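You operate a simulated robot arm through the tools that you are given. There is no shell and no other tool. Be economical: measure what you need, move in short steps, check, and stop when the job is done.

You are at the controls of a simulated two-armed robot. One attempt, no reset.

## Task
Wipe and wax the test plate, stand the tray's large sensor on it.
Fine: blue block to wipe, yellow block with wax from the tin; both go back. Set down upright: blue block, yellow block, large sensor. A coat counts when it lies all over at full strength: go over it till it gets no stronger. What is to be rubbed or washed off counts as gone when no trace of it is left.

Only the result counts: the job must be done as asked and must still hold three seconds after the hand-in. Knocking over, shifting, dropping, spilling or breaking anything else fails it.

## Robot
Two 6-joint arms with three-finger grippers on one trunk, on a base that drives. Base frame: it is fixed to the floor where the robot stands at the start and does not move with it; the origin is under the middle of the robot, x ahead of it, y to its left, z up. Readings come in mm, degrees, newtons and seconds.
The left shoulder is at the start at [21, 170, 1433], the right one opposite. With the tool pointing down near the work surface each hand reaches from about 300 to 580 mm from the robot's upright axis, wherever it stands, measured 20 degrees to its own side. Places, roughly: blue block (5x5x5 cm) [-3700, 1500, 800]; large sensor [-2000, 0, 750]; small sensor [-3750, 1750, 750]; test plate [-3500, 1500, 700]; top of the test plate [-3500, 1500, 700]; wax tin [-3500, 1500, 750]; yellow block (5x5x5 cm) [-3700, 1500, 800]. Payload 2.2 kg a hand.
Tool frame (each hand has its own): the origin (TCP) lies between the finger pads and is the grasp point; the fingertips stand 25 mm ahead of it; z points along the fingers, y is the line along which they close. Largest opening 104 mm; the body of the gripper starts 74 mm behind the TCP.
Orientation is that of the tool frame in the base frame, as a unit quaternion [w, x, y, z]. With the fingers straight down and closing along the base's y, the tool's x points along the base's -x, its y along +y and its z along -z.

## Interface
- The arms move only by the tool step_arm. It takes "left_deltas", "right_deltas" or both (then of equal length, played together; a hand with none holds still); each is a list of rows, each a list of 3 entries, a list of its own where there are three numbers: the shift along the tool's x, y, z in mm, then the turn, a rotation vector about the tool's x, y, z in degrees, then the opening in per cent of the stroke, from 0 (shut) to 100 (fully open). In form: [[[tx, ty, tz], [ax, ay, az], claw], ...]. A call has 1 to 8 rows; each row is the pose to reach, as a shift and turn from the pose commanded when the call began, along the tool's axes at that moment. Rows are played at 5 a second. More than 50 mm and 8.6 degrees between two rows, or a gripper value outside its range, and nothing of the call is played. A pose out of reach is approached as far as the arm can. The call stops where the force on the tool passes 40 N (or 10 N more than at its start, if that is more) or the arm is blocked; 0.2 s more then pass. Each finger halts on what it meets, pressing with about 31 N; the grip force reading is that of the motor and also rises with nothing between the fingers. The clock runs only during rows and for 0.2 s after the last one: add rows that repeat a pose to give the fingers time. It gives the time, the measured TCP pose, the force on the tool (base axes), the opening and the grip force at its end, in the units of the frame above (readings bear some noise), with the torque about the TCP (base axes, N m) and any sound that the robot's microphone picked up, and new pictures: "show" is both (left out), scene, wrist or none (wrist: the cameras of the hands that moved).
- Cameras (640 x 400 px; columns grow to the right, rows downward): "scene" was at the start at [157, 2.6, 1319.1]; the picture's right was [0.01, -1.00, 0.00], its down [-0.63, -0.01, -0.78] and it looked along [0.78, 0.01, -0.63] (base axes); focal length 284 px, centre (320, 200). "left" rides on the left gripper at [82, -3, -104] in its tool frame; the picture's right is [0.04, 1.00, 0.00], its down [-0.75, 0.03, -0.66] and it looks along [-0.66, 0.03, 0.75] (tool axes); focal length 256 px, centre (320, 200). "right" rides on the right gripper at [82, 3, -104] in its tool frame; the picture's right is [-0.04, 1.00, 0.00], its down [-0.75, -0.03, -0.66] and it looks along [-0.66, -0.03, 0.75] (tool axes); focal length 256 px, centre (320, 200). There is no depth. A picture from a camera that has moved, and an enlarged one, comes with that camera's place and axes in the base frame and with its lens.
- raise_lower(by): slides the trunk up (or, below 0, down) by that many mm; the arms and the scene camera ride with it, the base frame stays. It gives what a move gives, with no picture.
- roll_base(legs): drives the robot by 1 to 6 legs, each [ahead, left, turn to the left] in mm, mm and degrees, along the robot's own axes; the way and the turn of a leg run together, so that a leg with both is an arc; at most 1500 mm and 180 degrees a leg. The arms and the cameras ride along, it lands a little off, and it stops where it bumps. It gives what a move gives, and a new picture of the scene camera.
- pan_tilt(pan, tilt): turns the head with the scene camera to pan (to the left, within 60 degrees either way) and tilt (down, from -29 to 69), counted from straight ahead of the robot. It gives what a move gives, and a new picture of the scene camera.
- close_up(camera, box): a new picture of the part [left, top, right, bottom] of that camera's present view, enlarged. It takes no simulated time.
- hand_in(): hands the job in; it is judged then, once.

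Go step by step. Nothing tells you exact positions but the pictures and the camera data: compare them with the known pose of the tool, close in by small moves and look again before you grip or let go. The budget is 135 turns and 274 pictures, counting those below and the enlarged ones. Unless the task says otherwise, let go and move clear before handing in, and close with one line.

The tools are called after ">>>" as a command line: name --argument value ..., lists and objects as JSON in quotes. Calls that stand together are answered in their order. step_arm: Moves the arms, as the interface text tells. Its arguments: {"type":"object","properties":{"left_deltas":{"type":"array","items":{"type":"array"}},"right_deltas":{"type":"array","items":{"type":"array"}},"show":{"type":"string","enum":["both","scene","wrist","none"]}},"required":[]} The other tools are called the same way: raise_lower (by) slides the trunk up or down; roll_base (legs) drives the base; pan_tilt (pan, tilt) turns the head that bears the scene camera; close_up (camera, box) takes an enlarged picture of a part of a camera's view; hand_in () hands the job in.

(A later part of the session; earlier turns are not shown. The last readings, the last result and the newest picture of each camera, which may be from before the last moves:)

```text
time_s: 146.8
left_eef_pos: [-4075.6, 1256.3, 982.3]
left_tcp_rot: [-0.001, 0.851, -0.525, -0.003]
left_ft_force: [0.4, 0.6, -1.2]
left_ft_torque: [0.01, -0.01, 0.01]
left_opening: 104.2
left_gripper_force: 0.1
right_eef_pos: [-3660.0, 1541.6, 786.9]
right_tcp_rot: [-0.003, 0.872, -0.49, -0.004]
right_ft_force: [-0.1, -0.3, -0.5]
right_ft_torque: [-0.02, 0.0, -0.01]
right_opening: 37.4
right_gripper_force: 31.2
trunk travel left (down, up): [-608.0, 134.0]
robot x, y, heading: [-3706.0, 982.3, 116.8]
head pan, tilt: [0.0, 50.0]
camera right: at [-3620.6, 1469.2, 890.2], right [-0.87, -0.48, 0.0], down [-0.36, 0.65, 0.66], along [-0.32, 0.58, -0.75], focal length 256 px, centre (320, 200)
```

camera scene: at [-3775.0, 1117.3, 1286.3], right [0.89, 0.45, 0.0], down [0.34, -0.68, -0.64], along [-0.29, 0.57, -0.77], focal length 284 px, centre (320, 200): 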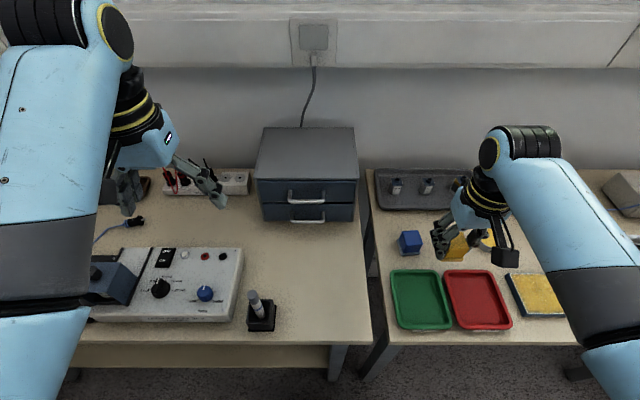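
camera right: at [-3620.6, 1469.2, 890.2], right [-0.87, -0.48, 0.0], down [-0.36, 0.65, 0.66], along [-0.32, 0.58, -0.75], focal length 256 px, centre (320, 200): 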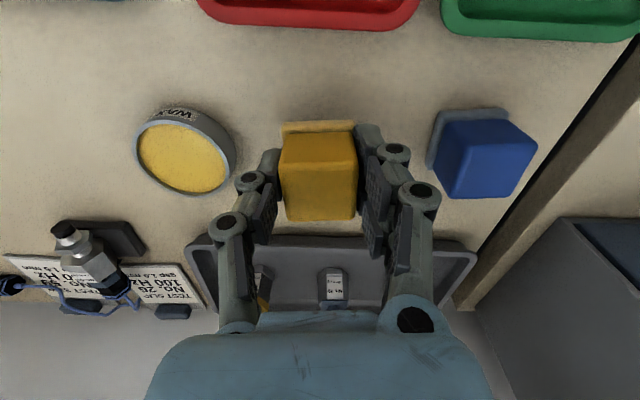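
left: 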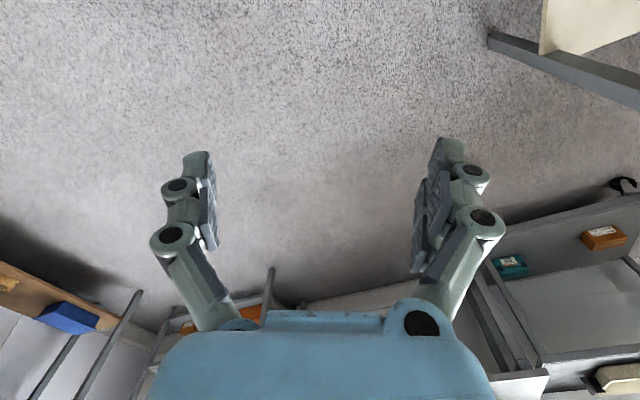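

Over its old spot. I lower to touch, then release.

>>> step_arm --right_deltas '[[[1, 1, 10], [0, 0, 0], 20], [[1, 1, 16], [0, 0, 0], 20], [[1, 1, 19], [0, 0, 0], 20], [[1, 1, 20.5], [0, 0, 0], 20], [[1, 1, 21.5], [0, 0, 0], 20], [[1, 1, 21.5], [0, 0, 0], 20]]' --show "none"

```text
time_s: 148.2
left_eef_pos: [-4075.9, 1256.1, 981.8]
left_tcp_rot: [-0.001, 0.851, -0.526, -0.002]
left_ft_force: [0.4, -0.2, -0.2]
left_ft_torque: [-0.01, -0.04, -0.01]
left_opening: 103.9
left_gripper_force: 0.1
right_eef_pos: [-3661.4, 1540.4, 766.3]
right_tcp_rot: [-0.004, 0.871, -0.491, -0.004]
right_ft_force: [1.6, -0.2, 6.8]
right_ft_torque: [-0.06, -0.05, 0.0]
right_opening: 37.4
right_gripper_force: 31.0
trunk travel left (down, up): [-608.0, 134.0]
robot x, y, heading: [-3705.8, 985.6, 116.6]
head pan, tilt: [0.0, 50.0]
```

>>> step_arm --right_deltas '[[[0, 0, 0], [0, 0, 0], 40], [[0, 0, 0], [0, 0, 0], 60], [[0, 0, 0], [0, 0, 0], 60], [[0, 0, 0], [0, 0, 0], 60], [[0, 0, -25], [0, 0, 0], 60], [[0, 0, -60], [0, 0, 0], 60], [[0, 0, -100], [0, 0, 0], 60]]' --show "wrist"

```text
time_s: 149.8
left_eef_pos: [-4076.3, 1256.3, 982.4]
left_tcp_rot: [-0.001, 0.851, -0.525, -0.002]
left_ft_force: [0.2, -0.8, -0.4]
left_ft_torque: [-0.03, 0.02, -0.02]
left_opening: 104.0
left_gripper_force: 0.1
right_eef_pos: [-3658.9, 1538.4, 865.2]
right_tcp_rot: [-0.003, 0.872, -0.49, -0.004]
right_ft_force: [-0.2, 0.2, 1.0]
right_ft_torque: [0.0, -0.02, 0.01]
right_opening: 62.3
right_gripper_force: 0.0
trunk travel left (down, up): [-608.0, 134.0]
robot x, y, heading: [-3706.0, 983.5, 116.6]
head pan, tilt: [0.0, 50.0]
camera right: at [-3619.7, 1466.8, 968.0], right [-0.88, -0.48, 0.0], down [-0.36, 0.65, 0.66], along [-0.32, 0.58, -0.75], focal length 256 px, centre (320, 200)
```

right: 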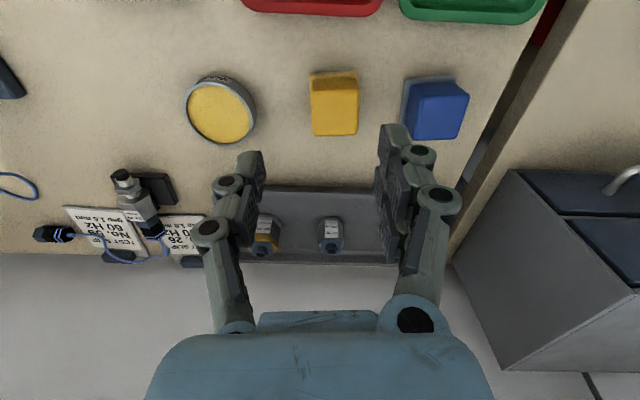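

Both blocks are back. I raise the hand clear, then look closely at the sensor tray here.

>>> step_arm --right_deltas '[[[40, 0, -20], [0, 0, 0], 100], [[80, 0, -40], [0, 0, 0], 100], [[100, 0, -70], [0, 0, 0], 100]]' --show "none"

>>> close_up --camera "right" --box '[160, 60, 480, 260]'

>>> close_up --camera "scene" --box '[360, 150, 520, 250]'

```text
time_s: 150.6
left_eef_pos: [-4075.1, 1257.1, 981.4]
left_tcp_rot: [-0.001, 0.851, -0.526, -0.002]
left_ft_force: [1.2, -0.1, 0.3]
left_ft_torque: [0.0, 0.03, -0.01]
left_opening: 103.8
left_gripper_force: 0.0
right_eef_pos: [-3608.4, 1450.7, 933.5]
right_tcp_rot: [-0.003, 0.871, -0.491, -0.004]
right_ft_force: [-0.1, 0.2, -0.1]
right_ft_torque: [0.02, -0.01, 0.0]
right_opening: 104.2
right_gripper_force: 0.0
trunk travel left (down, up): [-608.0, 134.0]
robot x, y, heading: [-3704.9, 983.1, 116.7]
head pan, tilt: [0.0, 50.0]
```

```text
2.00 times, centred on (320, 160) of right
camera zoom: at [-3567.4, 1379.3, 1037.2], right [-0.88, -0.48, 0.0], down [-0.36, 0.65, 0.66], along [-0.32, 0.58, -0.75], focal length 512 px, centre (320, 280)
```

zoom: 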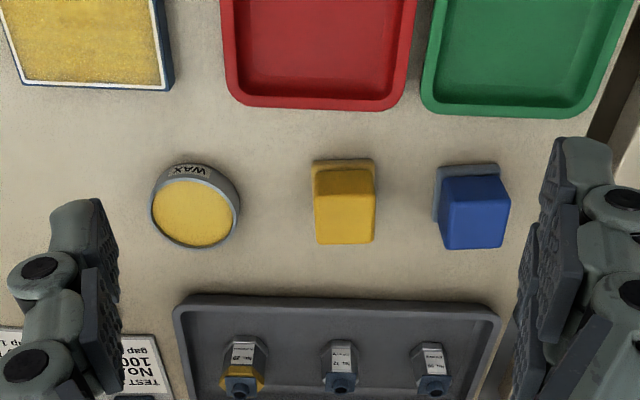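

```text
4.00 times, centred on (440, 200) of scene
camera zoom: at [-3773.4, 1117.4, 1286.4], right [0.89, 0.45, 0.0], down [0.34, -0.68, -0.64], along [-0.29, 0.57, -0.77], focal length 1135 px, centre (-160, 200)
```

zoom: 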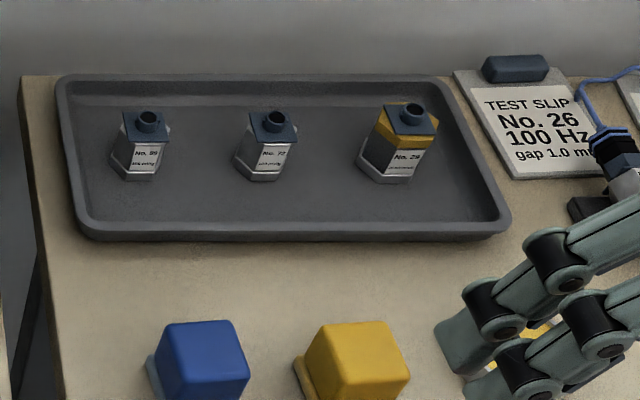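

The tray here holds two small sensors and one with a yellow band; the large sensor named in the places list stands on the desk near (-2000, 0), in the case's tray. I raise the trunk and back away, then go look at it.

>>> raise_lower --by 130

>>> roll_base --legs '[[-360, 0, 0], [0, -1350, 0]]'

```text
time_s: 152.2
left_eef_pos: [-4075.3, 1257.0, 1112.1]
left_tcp_rot: [-0.002, 0.851, -0.526, -0.002]
left_ft_force: [-0.2, -0.3, -0.6]
left_ft_torque: [0.02, -0.01, 0.0]
left_opening: 104.1
left_gripper_force: 0.1
right_eef_pos: [-3609.4, 1453.3, 1063.5]
right_tcp_rot: [-0.003, 0.871, -0.491, -0.004]
right_ft_force: [0.6, 0.2, -0.1]
right_ft_torque: [0.03, -0.01, -0.01]
right_opening: 103.9
right_gripper_force: 0.1
trunk travel left (down, up): [-738.0, 4.0]
robot x, y, heading: [-3712.3, 984.4, 116.7]
head pan, tilt: [0.0, 50.0]
```

```text
time_s: 160.8
left_eef_pos: [-2718.3, 1540.0, 1112.1]
left_tcp_rot: [0.0, 0.851, -0.524, -0.002]
left_ft_force: [-0.4, -0.8, -0.4]
left_ft_torque: [0.01, -0.01, 0.0]
left_opening: 104.1
left_gripper_force: 0.2
right_eef_pos: [-2252.7, 1737.6, 1064.3]
right_tcp_rot: [-0.003, 0.872, -0.489, -0.003]
right_ft_force: [0.3, -0.4, -0.4]
right_ft_torque: [0.02, -0.01, 0.0]
right_opening: 103.9
right_gripper_force: 0.1
trunk travel left (down, up): [-738.0, 4.0]
robot x, y, heading: [-2350.0, 1268.7, 116.8]
head pan, tilt: [0.0, 50.0]
camera scene: at [-2416.1, 1401.0, 1416.6], right [0.89, 0.45, 0.0], down [0.35, -0.68, -0.64], along [-0.29, 0.57, -0.77], focal length 284 px, centre (320, 200)
```

scene: 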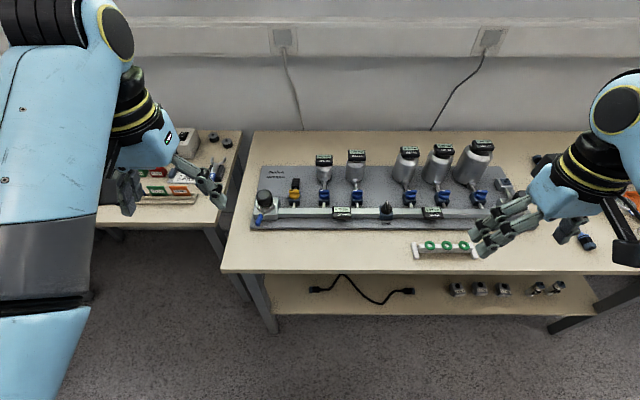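

I back up slightly and turn around to face the desk.

>>> roll_base --legs '[[-130, 0, 0], [0, 0, -179]]'

>>> pan_tilt --pan 0 --tilt 35

```text
time_s: 169.4
left_eef_pos: [-1914.7, 891.3, 1111.5]
left_tcp_rot: [0.002, 0.511, 0.859, -0.001]
left_ft_force: [-0.8, 0.3, 0.5]
left_ft_torque: [-0.03, 0.0, -0.02]
left_opening: 103.9
left_gripper_force: 0.1
right_eef_pos: [-2375.5, 681.2, 1064.7]
right_tcp_rot: [0.005, 0.477, 0.879, -0.003]
right_ft_force: [0.2, 0.2, -0.4]
right_ft_torque: [0.01, -0.01, 0.02]
right_opening: 104.0
right_gripper_force: 0.1
trunk travel left (down, up): [-738.0, 4.0]
robot x, y, heading: [-2292.4, 1153.4, -61.6]
head pan, tilt: [0.0, 50.0]
camera scene: at [-2220.7, 1024.0, 1416.6], right [-0.88, -0.48, 0.0], down [-0.37, 0.67, -0.64], along [0.31, -0.56, -0.77], focal length 284 px, centre (320, 200)
```

scene: 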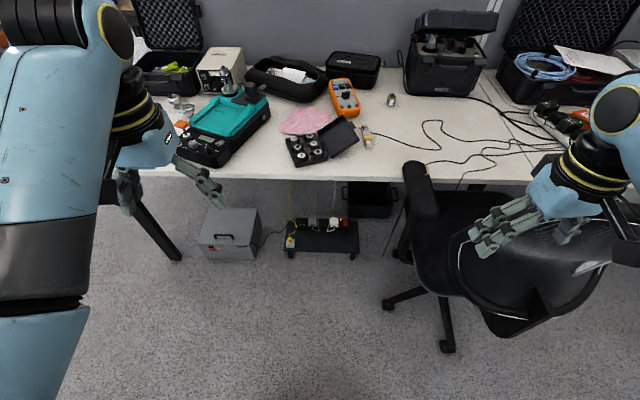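

```text
time_s: 170.1
left_eef_pos: [-1915.3, 890.8, 1111.8]
left_tcp_rot: [0.003, 0.511, 0.859, -0.001]
left_ft_force: [0.5, 0.6, 0.8]
left_ft_torque: [-0.01, 0.0, -0.02]
left_opening: 104.0
left_gripper_force: 0.1
right_eef_pos: [-2375.0, 680.3, 1063.9]
right_tcp_rot: [0.004, 0.477, 0.879, -0.003]
right_ft_force: [-0.1, 0.2, -0.2]
right_ft_torque: [0.0, 0.04, 0.0]
right_opening: 103.8
right_gripper_force: 0.0
trunk travel left (down, up): [-738.0, 4.0]
robot x, y, heading: [-2293.0, 1152.5, -61.5]
head pan, tilt: [0.0, 35.0]
camera scene: at [-2215.4, 1014.3, 1438.2], right [-0.88, -0.48, 0.0], down [-0.27, 0.5, -0.82], along [0.39, -0.72, -0.57], focal length 284 px, centre (320, 200)
```

scene: 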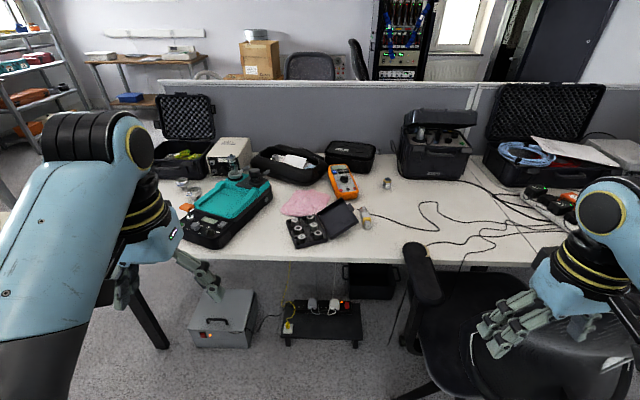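

The spot (-2000, 0) falls near small items around pixel (380, 195). I enlarge there.

>>> close_up --camera "scene" --box '[270, 165, 410, 252]'

>>> close_up --camera "scene" --box '[160, 120, 300, 255]'

```text
4.57 times, centred on (340, 208) of scene
camera zoom: at [-2215.4, 1014.3, 1438.2], right [-0.88, -0.48, 0.0], down [-0.27, 0.5, -0.82], along [0.39, -0.72, -0.57], focal length 1297 px, centre (229, 161)
```

zoom: 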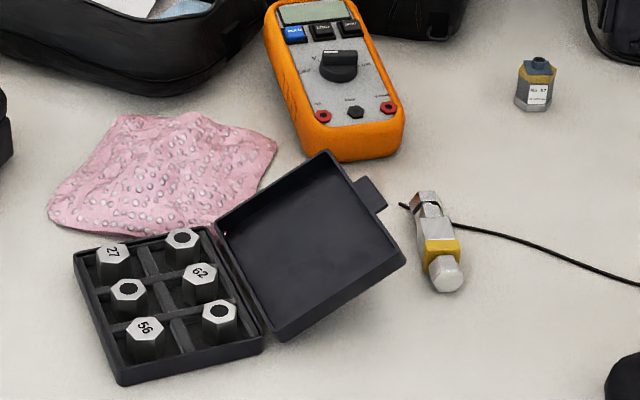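

```text
2.96 times, centred on (230, 188) of scene
camera zoom: at [-2215.4, 1014.3, 1438.2], right [-0.88, -0.48, 0.0], down [-0.27, 0.5, -0.82], along [0.39, -0.72, -0.57], focal length 841 px, centre (587, 237)
```

zoom: 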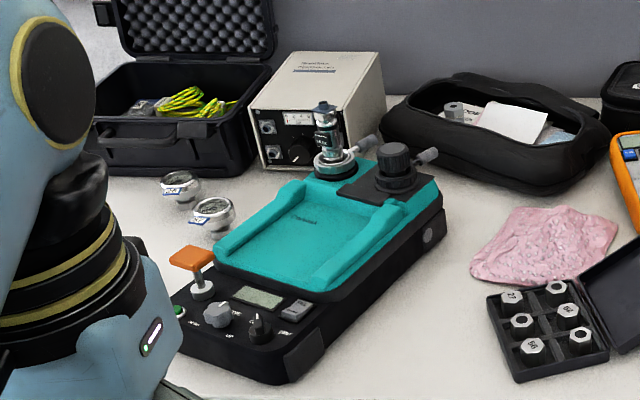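

There is a yellow-banded sensor standing loose on this desk, and another lying; no tray around them so far. I enlarge these and the rest of the desk before deciding.

>>> close_up --camera "scene" --box '[355, 165, 419, 225]'

>>> close_up --camera "scene" --box '[390, 80, 640, 250]'

```text
6.67 times, centred on (387, 195) of scene
camera zoom: at [-2215.4, 1014.3, 1438.2], right [-0.88, -0.48, 0.0], down [-0.27, 0.5, -0.82], along [0.39, -0.72, -0.57], focal length 1892 px, centre (-127, 233)
```

zoom: 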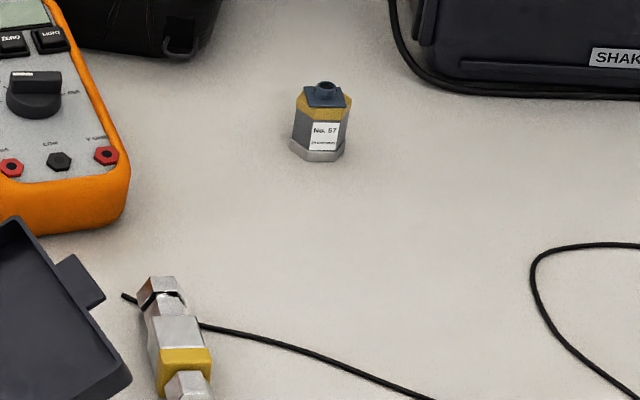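

```text
2.35 times, centred on (515, 165) of scene
camera zoom: at [-2215.4, 1014.3, 1438.2], right [-0.88, -0.48, 0.0], down [-0.27, 0.5, -0.82], along [0.39, -0.72, -0.57], focal length 668 px, centre (-139, 282)
```

zoom: 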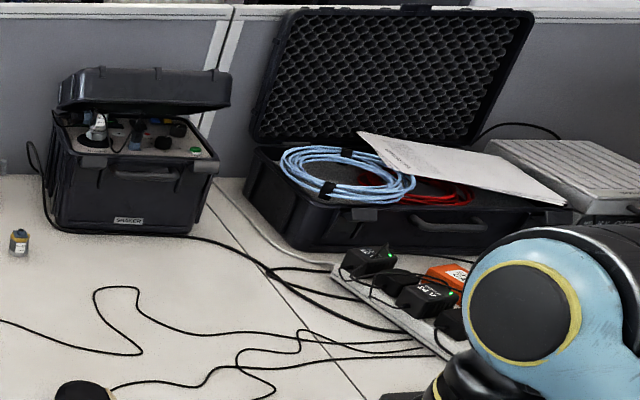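

The desk sensor (No. 57) stands loose with no tray, so the tray's large sensor is the yellow-banded No. 29 in the bench tray. I turn back the way I came and return to the bench.

>>> roll_base --legs '[[0, 0, 178.5], [130, 0, 0], [0, 1430, 0]]'

>>> pan_tilt --pan -5 --tilt 40

```text
time_s: 185.3
left_eef_pos: [-3991.9, 925.6, 1111.3]
left_tcp_rot: [-0.001, 0.848, -0.53, -0.003]
left_ft_force: [0.9, -0.7, 0.4]
left_ft_torque: [-0.01, 0.0, 0.03]
left_opening: 104.1
left_gripper_force: 0.1
right_eef_pos: [-3523.8, 1117.4, 1063.7]
right_tcp_rot: [-0.003, 0.869, -0.495, -0.004]
right_ft_force: [-0.7, -0.7, 0.2]
right_ft_torque: [0.03, 0.02, 0.02]
right_opening: 104.2
right_gripper_force: 0.1
trunk travel left (down, up): [-738.0, 4.0]
robot x, y, heading: [-3626.8, 652.6, 116.2]
head pan, tilt: [0.0, 35.0]
camera scene: at [-3697.2, 794.5, 1438.3], right [0.9, 0.44, 0.0], down [0.25, -0.52, -0.82], along [-0.36, 0.74, -0.57], focal length 284 px, centre (320, 200)
```

scene: 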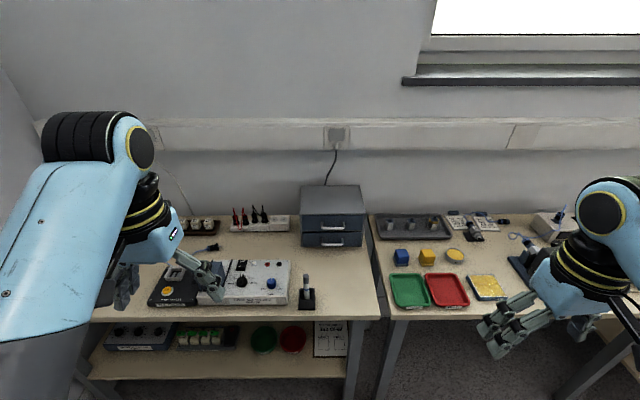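

```text
time_s: 186.0
left_eef_pos: [-3992.4, 927.2, 1113.0]
left_tcp_rot: [-0.002, 0.848, -0.53, -0.003]
left_ft_force: [0.8, -0.4, 0.2]
left_ft_torque: [-0.01, 0.02, 0.02]
left_opening: 104.3
left_gripper_force: 0.0
right_eef_pos: [-3524.0, 1118.4, 1063.6]
right_tcp_rot: [-0.003, 0.869, -0.495, -0.004]
right_ft_force: [0.1, 0.1, 0.6]
right_ft_torque: [0.0, 0.0, -0.02]
right_opening: 104.1
right_gripper_force: 0.1
trunk travel left (down, up): [-738.0, 4.0]
robot x, y, heading: [-3624.9, 650.0, 116.2]
head pan, tilt: [-5.0, 40.0]
camera scene: at [-3689.1, 794.8, 1430.8], right [0.93, 0.36, 0.0], down [0.23, -0.6, -0.77], along [-0.28, 0.71, -0.64], focal length 284 px, centre (320, 200)
```

scene: 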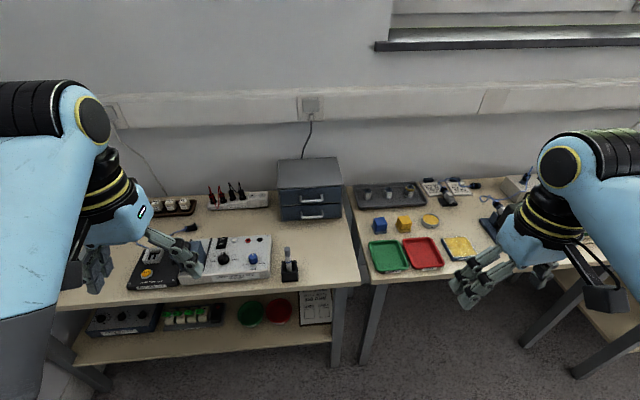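

I approach the bench again, a little further left than before.

>>> roll_base --legs '[[300, 35, 0.8], [42, 0, 0]]'

```text
time_s: 188.5
left_eef_pos: [-4178.3, 1207.6, 1111.6]
left_tcp_rot: [-0.002, 0.852, -0.523, -0.002]
left_ft_force: [-0.6, 0.2, 0.4]
left_ft_torque: [0.02, -0.03, 0.05]
left_opening: 104.1
left_gripper_force: 0.0
right_eef_pos: [-3711.0, 1406.1, 1063.6]
right_tcp_rot: [-0.003, 0.872, -0.489, -0.004]
right_ft_force: [-0.5, -0.7, 0.4]
right_ft_torque: [0.0, 0.03, 0.01]
right_opening: 104.0
right_gripper_force: 0.0
trunk travel left (down, up): [-738.0, 4.0]
robot x, y, heading: [-3808.0, 935.5, 116.8]
head pan, tilt: [-5.0, 40.0]
camera scene: at [-3873.0, 1080.5, 1430.9], right [0.93, 0.37, 0.0], down [0.24, -0.6, -0.77], along [-0.29, 0.71, -0.64], focal length 284 px, centre (320, 200)
```

scene: 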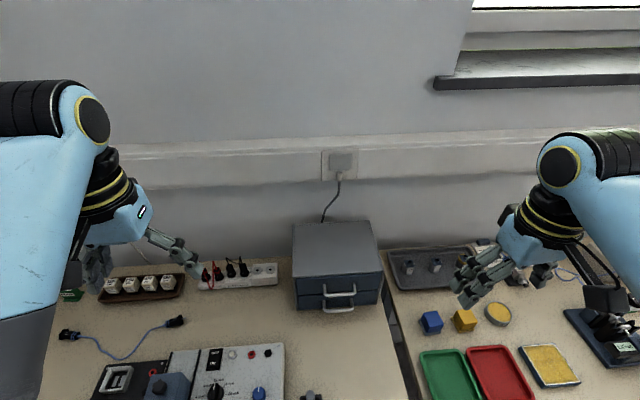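

I mis-signed the shift: the sensor needs the base further right. I move right 265 mm, to where I worked on the plate, and lower the trunk.

>>> roll_base --legs '[[0, -265, 0], [12, 0, 0]]'

>>> raise_lower --by -140

>>> pan_tilt --pan 0 --tilt 45

```text
time_s: 190.8
left_eef_pos: [-3947.3, 1339.9, 1111.8]
left_tcp_rot: [-0.002, 0.852, -0.524, -0.003]
left_ft_force: [-0.4, -0.9, 0.4]
left_ft_torque: [0.02, -0.02, 0.01]
left_opening: 104.0
left_gripper_force: 0.0
right_eef_pos: [-3479.8, 1536.8, 1064.2]
right_tcp_rot: [-0.004, 0.872, -0.489, -0.004]
right_ft_force: [0.4, -1.1, 0.3]
right_ft_torque: [0.01, 0.0, -0.01]
right_opening: 104.0
right_gripper_force: 0.0
trunk travel left (down, up): [-738.0, 4.0]
robot x, y, heading: [-3576.4, 1069.5, 116.6]
head pan, tilt: [-5.0, 40.0]
camera scene: at [-3640.6, 1210.4, 1431.0], right [0.93, 0.37, 0.0], down [0.24, -0.6, -0.77], along [-0.28, 0.71, -0.64], focal length 284 px, centre (320, 200)
```

scene: 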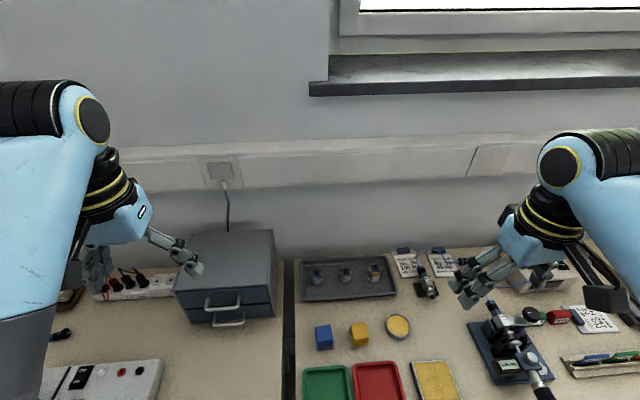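

```text
time_s: 192.4
left_eef_pos: [-3945.9, 1341.0, 971.9]
left_tcp_rot: [-0.001, 0.852, -0.523, -0.002]
left_ft_force: [0.6, 0.1, -0.1]
left_ft_torque: [0.0, 0.0, -0.04]
left_opening: 104.1
left_gripper_force: 0.1
right_eef_pos: [-3478.8, 1538.0, 925.5]
right_tcp_rot: [-0.002, 0.872, -0.489, -0.004]
right_ft_force: [-0.5, 0.4, 0.1]
right_ft_torque: [0.01, 0.0, 0.01]
right_opening: 104.0
right_gripper_force: 0.1
trunk travel left (down, up): [-598.0, 144.0]
robot x, y, heading: [-3578.6, 1068.4, 117.0]
head pan, tilt: [-5.0, 40.0]
```

```text
time_s: 193.1
left_eef_pos: [-3945.6, 1341.1, 972.3]
left_tcp_rot: [-0.001, 0.852, -0.524, -0.002]
left_ft_force: [-0.6, 0.4, 0.0]
left_ft_torque: [0.04, 0.01, 0.01]
left_opening: 104.3
left_gripper_force: 0.2
right_eef_pos: [-3479.9, 1537.5, 924.1]
right_tcp_rot: [-0.003, 0.872, -0.489, -0.004]
right_ft_force: [0.2, -0.9, 0.1]
right_ft_torque: [0.0, 0.01, -0.01]
right_opening: 104.0
right_gripper_force: 0.0
trunk travel left (down, up): [-598.0, 144.0]
robot x, y, heading: [-3579.1, 1066.9, 116.9]
head pan, tilt: [0.0, 45.0]
camera scene: at [-3645.6, 1206.5, 1283.2], right [0.89, 0.45, 0.0], down [0.32, -0.63, -0.71], along [-0.32, 0.63, -0.71], focal length 284 px, centre (320, 200)
```

scene: 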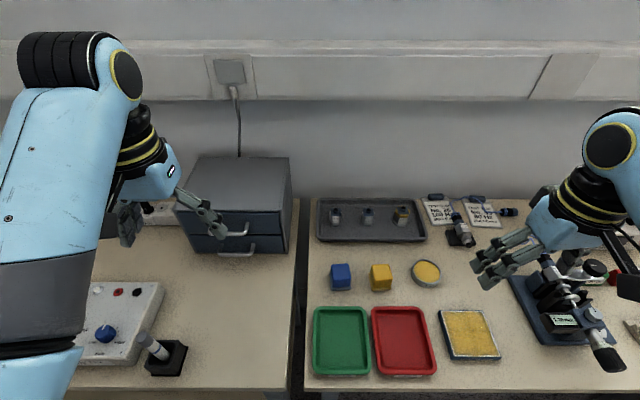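

The tray sensor is at about (-3674, 1708), at the edge of reach. I approach with the hand tilted 20° forward, keeping high.

>>> step_arm --right_deltas '[[[-40, 15, 0], [0, -4, 0], 80], [[-80, 30, 0], [0, -8, 0], 70], [[-120, 45, 0], [0, -12, 0], 65], [[-155, 58, 0], [0, -16, 0], 65], [[-190, 70, 0], [0, -20, 0], 65], [[-217, 77, 0], [0, -20, 0], 65]]' --show "wrist"

```text
time_s: 194.5
left_eef_pos: [-3947.0, 1340.9, 971.4]
left_tcp_rot: [-0.002, 0.851, -0.525, -0.003]
left_ft_force: [-0.2, 0.3, -0.2]
left_ft_torque: [0.0, -0.03, -0.02]
left_opening: 104.0
left_gripper_force: 0.0
right_eef_pos: [-3658.6, 1684.3, 924.6]
right_tcp_rot: [-0.088, 0.858, -0.481, -0.155]
right_ft_force: [0.2, 0.0, -0.2]
right_ft_torque: [0.01, -0.02, 0.02]
right_opening: 67.7
right_gripper_force: 0.0
trunk travel left (down, up): [-598.0, 144.0]
robot x, y, heading: [-3580.8, 1067.2, 116.9]
head pan, tilt: [0.0, 45.0]
camera right: at [-3602.8, 1586.0, 993.9], right [-0.87, -0.49, 0.01], down [-0.22, 0.42, 0.88], along [-0.43, 0.76, -0.48], focal length 256 px, centre (320, 200)
```

right: 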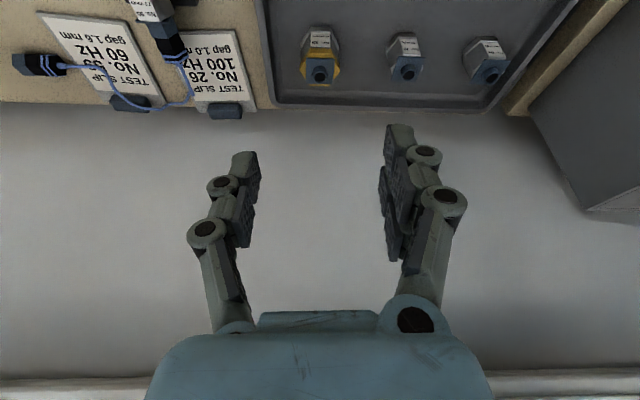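

>>> close_up --camera "right" --box '[270, 10, 370, 110]'

>>> raise_lower --by -60

```text
4.00 times, centred on (320, 60) of right
camera zoom: at [-3602.8, 1586.0, 993.9], right [-0.87, -0.49, 0.01], down [-0.22, 0.42, 0.88], along [-0.43, 0.76, -0.48], focal length 1024 px, centre (320, 760)
```

zoom: 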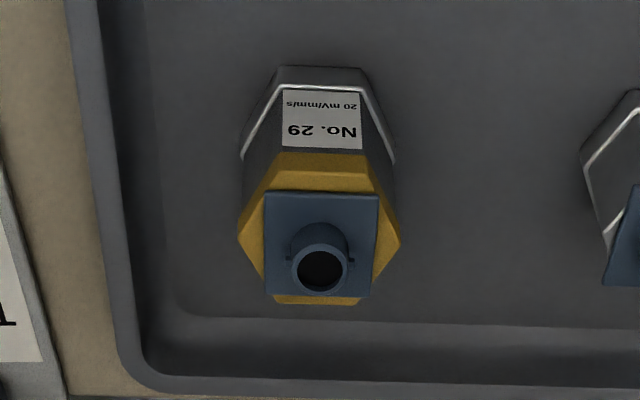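

```text
time_s: 195.5
left_eef_pos: [-3945.5, 1339.6, 911.6]
left_tcp_rot: [-0.002, 0.852, -0.523, -0.003]
left_ft_force: [0.0, 0.8, 0.7]
left_ft_torque: [-0.01, -0.07, -0.03]
left_opening: 104.0
left_gripper_force: 0.1
right_eef_pos: [-3657.7, 1682.9, 866.3]
right_tcp_rot: [-0.088, 0.858, -0.482, -0.156]
right_ft_force: [0.5, 0.0, -1.4]
right_ft_torque: [0.03, 0.0, 0.0]
right_opening: 67.5
right_gripper_force: 0.0
trunk travel left (down, up): [-538.0, 204.0]
robot x, y, heading: [-3573.6, 1071.3, 116.7]
head pan, tilt: [0.0, 45.0]
```

Hex corners point sideways, flats face front; a 30° turn about the vertical lets the pads meet two flats. I turn the hand ccw by 30° in place.

>>> step_arm --right_deltas '[[[0, 0, 0], [-2.6, 0, -7.05], 65], [[0, 0, 0], [-5.1, 0, -14.1], 65], [[0, 0, 0], [-7.7, 0, -21.1], 65], [[0, 0, 0], [-10.3, 0, -28.2], 65], [[0, 0, 0], [-10.3, 0, -28.2], 65]]' --show "wrist"

```text
time_s: 196.7
left_eef_pos: [-3946.1, 1340.4, 911.0]
left_tcp_rot: [-0.002, 0.851, -0.525, -0.003]
left_ft_force: [0.6, 0.0, -0.1]
left_ft_torque: [-0.01, -0.01, 0.0]
left_opening: 104.3
left_gripper_force: 0.0
right_eef_pos: [-3658.1, 1683.0, 865.5]
right_tcp_rot: [-0.047, 0.954, -0.242, -0.171]
right_ft_force: [0.4, 0.1, -0.2]
right_ft_torque: [-0.01, -0.01, 0.0]
right_opening: 67.6
right_gripper_force: 0.1
trunk travel left (down, up): [-538.0, 204.0]
robot x, y, heading: [-3577.3, 1068.1, 117.0]
head pan, tilt: [0.0, 45.0]
camera right: at [-3560.9, 1625.8, 934.6], right [-0.51, -0.86, 0.01], down [-0.41, 0.25, 0.88], along [-0.76, 0.44, -0.48], focal length 256 px, centre (320, 200)
```

right: 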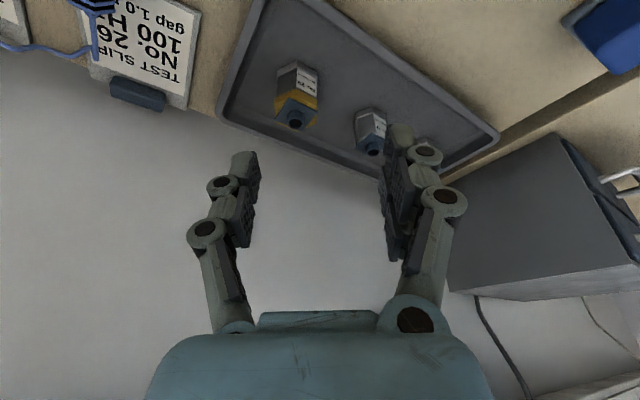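

The turn works. I move in along the tool axis partway and check the alignment.

>>> step_arm --right_deltas '[[[1, -9, 15], [0, 0, 0], 62], [[2, -17, 30], [0, 0, 0], 62], [[2, -17, 55], [0, 0, 0], 62], [[2, -17, 55], [0, 0, 0], 62]]' --show "both"

>>> close_up --camera "scene" --box '[310, 170, 490, 280]'

```text
time_s: 197.7
left_eef_pos: [-3945.0, 1339.7, 912.1]
left_tcp_rot: [-0.002, 0.852, -0.524, -0.003]
left_ft_force: [0.2, -0.4, -0.2]
left_ft_torque: [0.0, 0.01, 0.01]
left_opening: 103.9
left_gripper_force: 0.0
right_eef_pos: [-3665.0, 1706.3, 813.7]
right_tcp_rot: [-0.048, 0.954, -0.243, -0.17]
right_ft_force: [0.3, -0.3, -0.6]
right_ft_torque: [0.03, 0.02, -0.03]
right_opening: 64.1
right_gripper_force: 0.1
trunk travel left (down, up): [-538.0, 204.0]
robot x, y, heading: [-3579.1, 1070.6, 116.9]
head pan, tilt: [0.0, 45.0]
camera scene: at [-3645.7, 1206.8, 1222.7], right [0.89, 0.45, 0.0], down [0.32, -0.63, -0.71], along [-0.32, 0.63, -0.71], focal length 284 px, centre (320, 200)
camera right: at [-3567.9, 1649.4, 882.2], right [-0.51, -0.86, 0.01], down [-0.41, 0.25, 0.88], along [-0.76, 0.45, -0.48], focal length 256 px, centre (320, 200)
```

scene: 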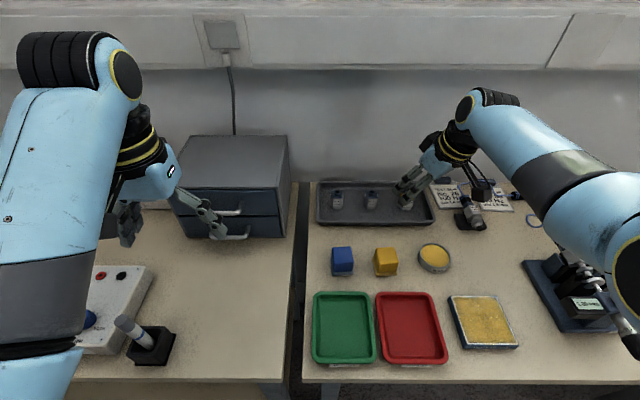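
right: 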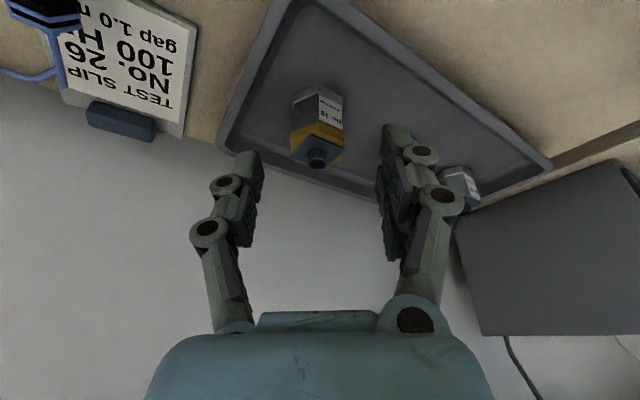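

```text
3.56 times, centred on (400, 225) of scene
camera zoom: at [-3645.7, 1206.8, 1222.7], right [0.89, 0.45, 0.0], down [0.32, -0.63, -0.71], along [-0.32, 0.63, -0.71], focal length 1009 px, centre (36, 111)
```

zoom: 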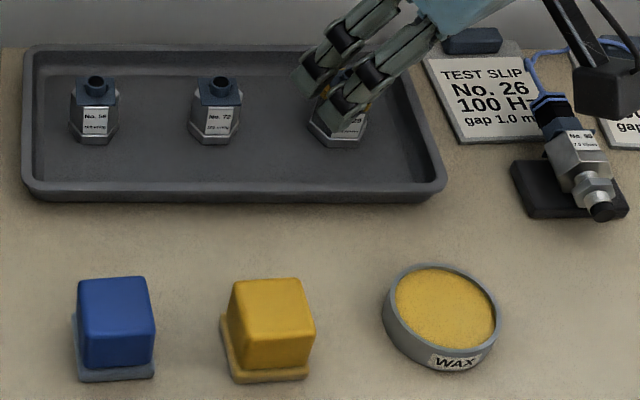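

Well centred. I advance 42 mm along the tool axis.

>>> step_arm --right_deltas '[[[0, 0, 15], [0, 0, 0], 62], [[0, 0, 30], [0, 0, 0], 62], [[0, 0, 42], [0, 0, 0], 62], [[0, 0, 42], [0, 0, 0], 62]]' --show "wrist"

>>> close_up --camera "scene" --box '[350, 160, 460, 230]'

```text
time_s: 198.7
left_eef_pos: [-3945.7, 1340.9, 912.3]
left_tcp_rot: [-0.002, 0.852, -0.524, -0.002]
left_ft_force: [0.7, 0.1, -0.5]
left_ft_torque: [0.0, 0.0, 0.03]
left_opening: 104.0
left_gripper_force: 0.1
right_eef_pos: [-3677.2, 1713.2, 772.8]
right_tcp_rot: [-0.046, 0.954, -0.243, -0.171]
right_ft_force: [0.5, -0.7, -1.0]
right_ft_torque: [0.03, -0.03, -0.01]
right_opening: 64.7
right_gripper_force: 0.0
trunk travel left (down, up): [-538.0, 204.0]
robot x, y, heading: [-3578.5, 1069.1, 116.8]
head pan, tilt: [0.0, 45.0]
camera right: at [-3580.1, 1656.2, 842.4], right [-0.51, -0.86, 0.01], down [-0.41, 0.25, 0.88], along [-0.76, 0.45, -0.48], focal length 256 px, centre (320, 200)
```

right: 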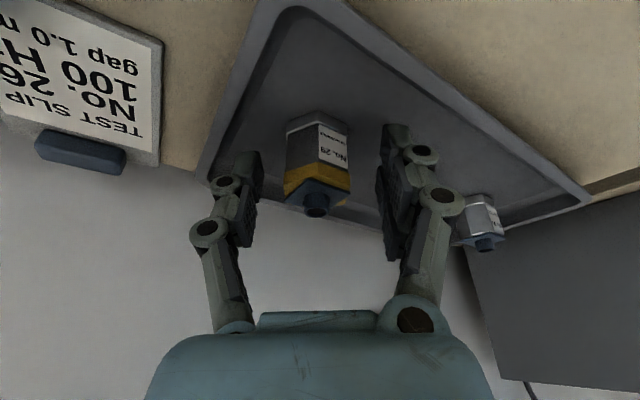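

```text
5.71 times, centred on (405, 195) of scene
camera zoom: at [-3645.9, 1206.9, 1222.6], right [0.89, 0.45, 0.0], down [0.32, -0.63, -0.71], along [-0.32, 0.63, -0.71], focal length 1622 px, centre (-166, 229)
```

zoom: 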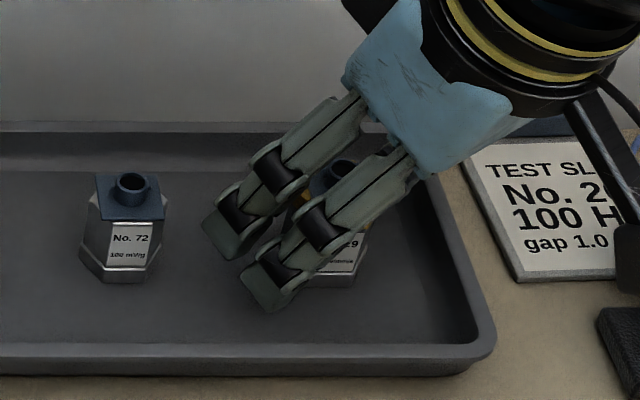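

The fingers straddle the sensor properly. I close the grip.

>>> step_arm --right_deltas '[[[0, 0, 0], [0, 0, 0], 45], [[0, 0, 0], [0, 0, 0], 30], [[0, 0, 0], [0, 0, 0], 20], [[0, 0, 0], [0, 0, 0], 20], [[0, 0, 0], [0, 0, 0], 20]]' --show "wrist"

>>> close_up --camera "scene" --box '[350, 160, 460, 230]'

```text
time_s: 199.9
left_eef_pos: [-3946.2, 1341.4, 911.0]
left_tcp_rot: [-0.002, 0.852, -0.524, -0.003]
left_ft_force: [-0.1, -0.5, -0.5]
left_ft_torque: [0.02, -0.02, 0.0]
left_opening: 104.1
left_gripper_force: 0.1
right_eef_pos: [-3677.7, 1713.6, 774.3]
right_tcp_rot: [-0.047, 0.954, -0.243, -0.171]
right_ft_force: [0.4, -0.4, 1.0]
right_ft_torque: [0.04, 0.04, -0.01]
right_opening: 34.0
right_gripper_force: 30.9
trunk travel left (down, up): [-538.0, 204.0]
robot x, y, heading: [-3575.0, 1067.5, 117.0]
head pan, tilt: [0.0, 45.0]
camera right: at [-3580.3, 1656.3, 842.6], right [-0.51, -0.86, 0.01], down [-0.41, 0.25, 0.88], along [-0.76, 0.45, -0.48], focal length 256 px, centre (320, 200)
```

right: 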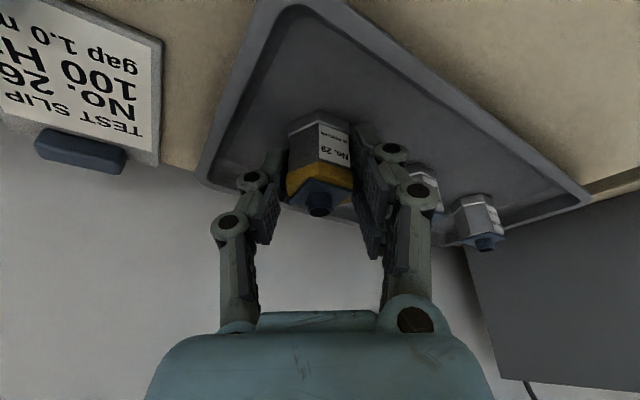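

```text
5.71 times, centred on (405, 195) of scene
camera zoom: at [-3646.0, 1207.0, 1222.6], right [0.89, 0.45, 0.0], down [0.32, -0.63, -0.71], along [-0.32, 0.63, -0.71], focal length 1622 px, centre (-166, 229)
```

zoom: 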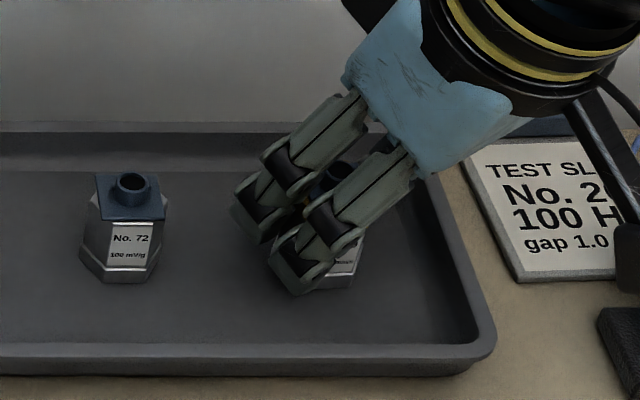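

Gripped at 34 mm across the flats. I lift it straight up.

>>> step_arm --right_deltas '[[[-3.4, 0, -9.4], [0, 0, 0], 20], [[-12, 0, -33], [0, 0, 0], 20], [[-23, 0, -63], [0, 0, 0], 20], [[-32.5, 0, -89.3], [0, 0, 0], 20]]' --show "both"

```text
time_s: 200.9
left_eef_pos: [-3946.0, 1340.1, 910.5]
left_tcp_rot: [-0.003, 0.852, -0.524, -0.003]
left_ft_force: [-0.2, 0.0, 0.0]
left_ft_torque: [-0.01, -0.05, -0.01]
left_opening: 103.9
left_gripper_force: 0.0
right_eef_pos: [-3676.8, 1712.6, 867.9]
right_tcp_rot: [-0.046, 0.954, -0.243, -0.171]
right_ft_force: [-0.8, -0.3, -1.2]
right_ft_torque: [0.05, 0.0, -0.01]
right_opening: 34.1
right_gripper_force: 31.1
trunk travel left (down, up): [-538.0, 204.0]
robot x, y, heading: [-3579.3, 1069.8, 116.6]
head pan, tilt: [0.0, 45.0]
camera scene: at [-3646.0, 1207.0, 1222.6], right [0.89, 0.45, 0.0], down [0.32, -0.63, -0.71], along [-0.32, 0.63, -0.71], focal length 284 px, centre (320, 200)
camera right: at [-3579.9, 1655.1, 937.8], right [-0.51, -0.86, 0.01], down [-0.41, 0.25, 0.88], along [-0.76, 0.45, -0.48], focal length 256 px, centre (320, 200)
```

scene: 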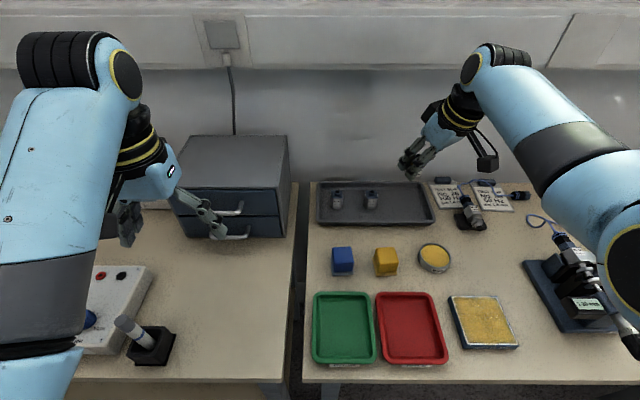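
right: 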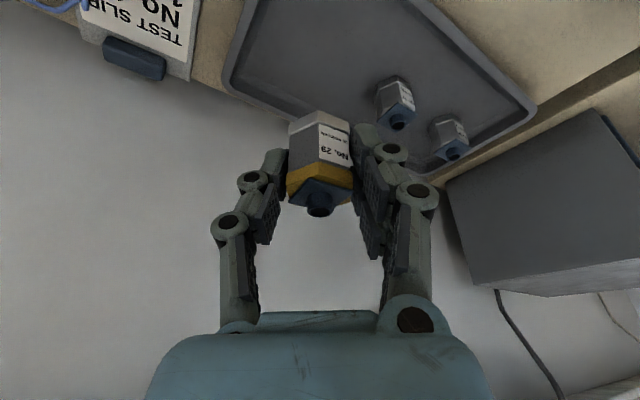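

The sensor hangs upright in the grip. I raise the trunk again for clearance over the microscope, then carry it over to the plate.

>>> raise_lower --by 70

>>> step_arm --right_deltas '[[[43, 16, -16], [0, 0, 0], 20], [[86, 31, -31], [0, 0, 0], 20], [[129, 47, -47], [0, 0, 0], 20], [[172, 63, -62], [0, 0, 0], 20], [[214, 78, -78], [0, 0, 0], 20], [[252, 92, -91.6], [0, 0, 0], 20]]' --show "both"

```text
time_s: 202.0
left_eef_pos: [-3946.7, 1341.2, 981.8]
left_tcp_rot: [-0.001, 0.852, -0.524, -0.002]
left_ft_force: [0.0, 0.0, 0.6]
left_ft_torque: [0.03, 0.01, 0.0]
left_opening: 103.8
left_gripper_force: 0.1
right_eef_pos: [-3678.9, 1713.4, 938.2]
right_tcp_rot: [-0.046, 0.954, -0.243, -0.171]
right_ft_force: [0.1, 0.0, -1.1]
right_ft_torque: [0.0, 0.0, 0.02]
right_opening: 34.2
right_gripper_force: 31.0
trunk travel left (down, up): [-608.0, 134.0]
robot x, y, heading: [-3580.9, 1070.2, 116.7]
head pan, tilt: [0.0, 45.0]
```

```text
time_s: 203.4
left_eef_pos: [-3944.4, 1340.0, 982.2]
left_tcp_rot: [-0.002, 0.851, -0.524, -0.003]
left_ft_force: [-0.3, 0.7, -0.4]
left_ft_torque: [-0.01, -0.01, 0.01]
left_opening: 103.8
left_gripper_force: 0.1
right_eef_pos: [-3485.5, 1501.3, 937.0]
right_tcp_rot: [-0.047, 0.954, -0.242, -0.171]
right_ft_force: [0.5, 0.3, -1.8]
right_ft_torque: [0.01, -0.01, 0.0]
right_opening: 34.0
right_gripper_force: 31.1
trunk travel left (down, up): [-608.0, 134.0]
robot x, y, heading: [-3580.1, 1067.9, 117.1]
head pan, tilt: [0.0, 45.0]
camera scene: at [-3644.4, 1205.4, 1293.4], right [0.89, 0.45, 0.0], down [0.32, -0.63, -0.71], along [-0.32, 0.63, -0.71], focal length 284 px, centre (320, 200)
camera right: at [-3386.9, 1444.7, 1005.8], right [-0.51, -0.86, 0.01], down [-0.41, 0.25, 0.88], along [-0.76, 0.45, -0.48], focal length 256 px, centre (320, 200)
```

scene: 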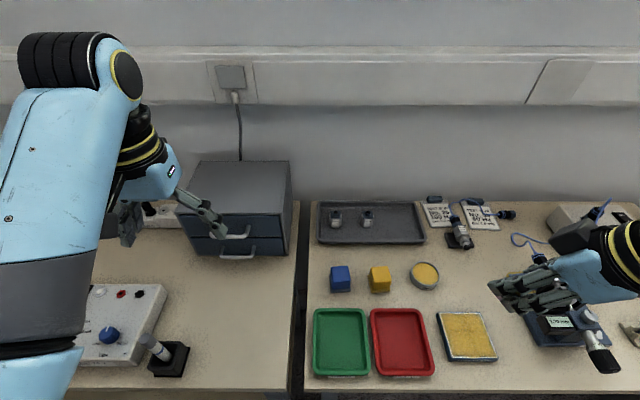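
right: 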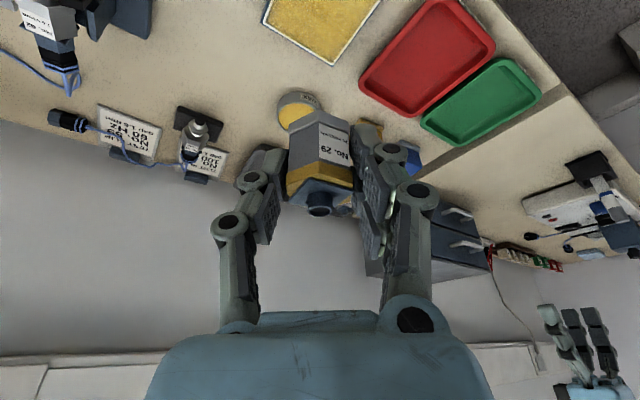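

The hand body leans toward the microscope, so I turn it back 30° clockwise at this height before lowering.

>>> step_arm --right_deltas '[[[0, 0, 0], [2.6, 0, 7.05], 20], [[0, 0, 0], [5.1, 0, 14.1], 20], [[0, 0, 0], [7.7, 0, 21.1], 20], [[0, 0, 0], [10.3, 0, 28.2], 20], [[0, 0, 0], [10.3, 0, 28.2], 20]]' --show "both"

```text
time_s: 204.6
left_eef_pos: [-3946.0, 1340.0, 981.6]
left_tcp_rot: [-0.002, 0.852, -0.524, -0.003]
left_ft_force: [0.6, -0.8, 0.8]
left_ft_torque: [0.0, -0.03, 0.0]
left_opening: 103.8
left_gripper_force: 0.0
right_eef_pos: [-3485.2, 1502.3, 935.2]
right_tcp_rot: [-0.088, 0.858, -0.482, -0.155]
right_ft_force: [-0.6, -0.3, -1.1]
right_ft_torque: [0.0, 0.02, -0.01]
right_opening: 34.0
right_gripper_force: 30.7
trunk travel left (down, up): [-608.0, 134.0]
robot x, y, heading: [-3575.5, 1068.1, 117.0]
head pan, tilt: [0.0, 45.0]
camera scene: at [-3645.3, 1206.5, 1293.2], right [0.89, 0.45, 0.0], down [0.32, -0.63, -0.71], along [-0.32, 0.63, -0.71], focal length 284 px, centre (320, 200)
camera right: at [-3429.9, 1405.4, 1005.2], right [-0.87, -0.49, 0.01], down [-0.22, 0.42, 0.88], along [-0.43, 0.77, -0.48], focal length 256 px, centre (320, 200)
```

scene: 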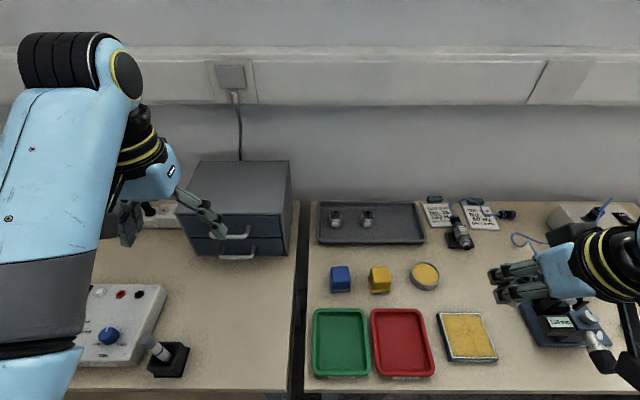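
right: 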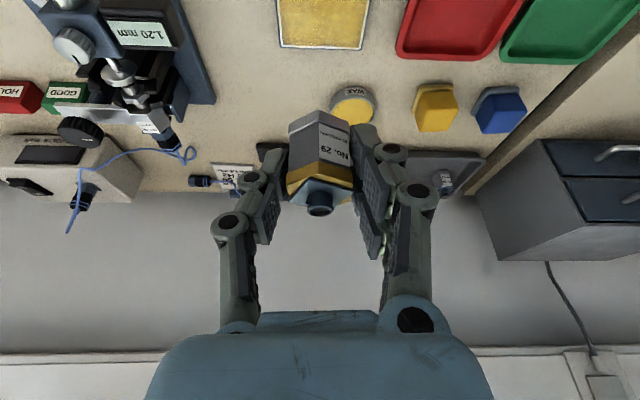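

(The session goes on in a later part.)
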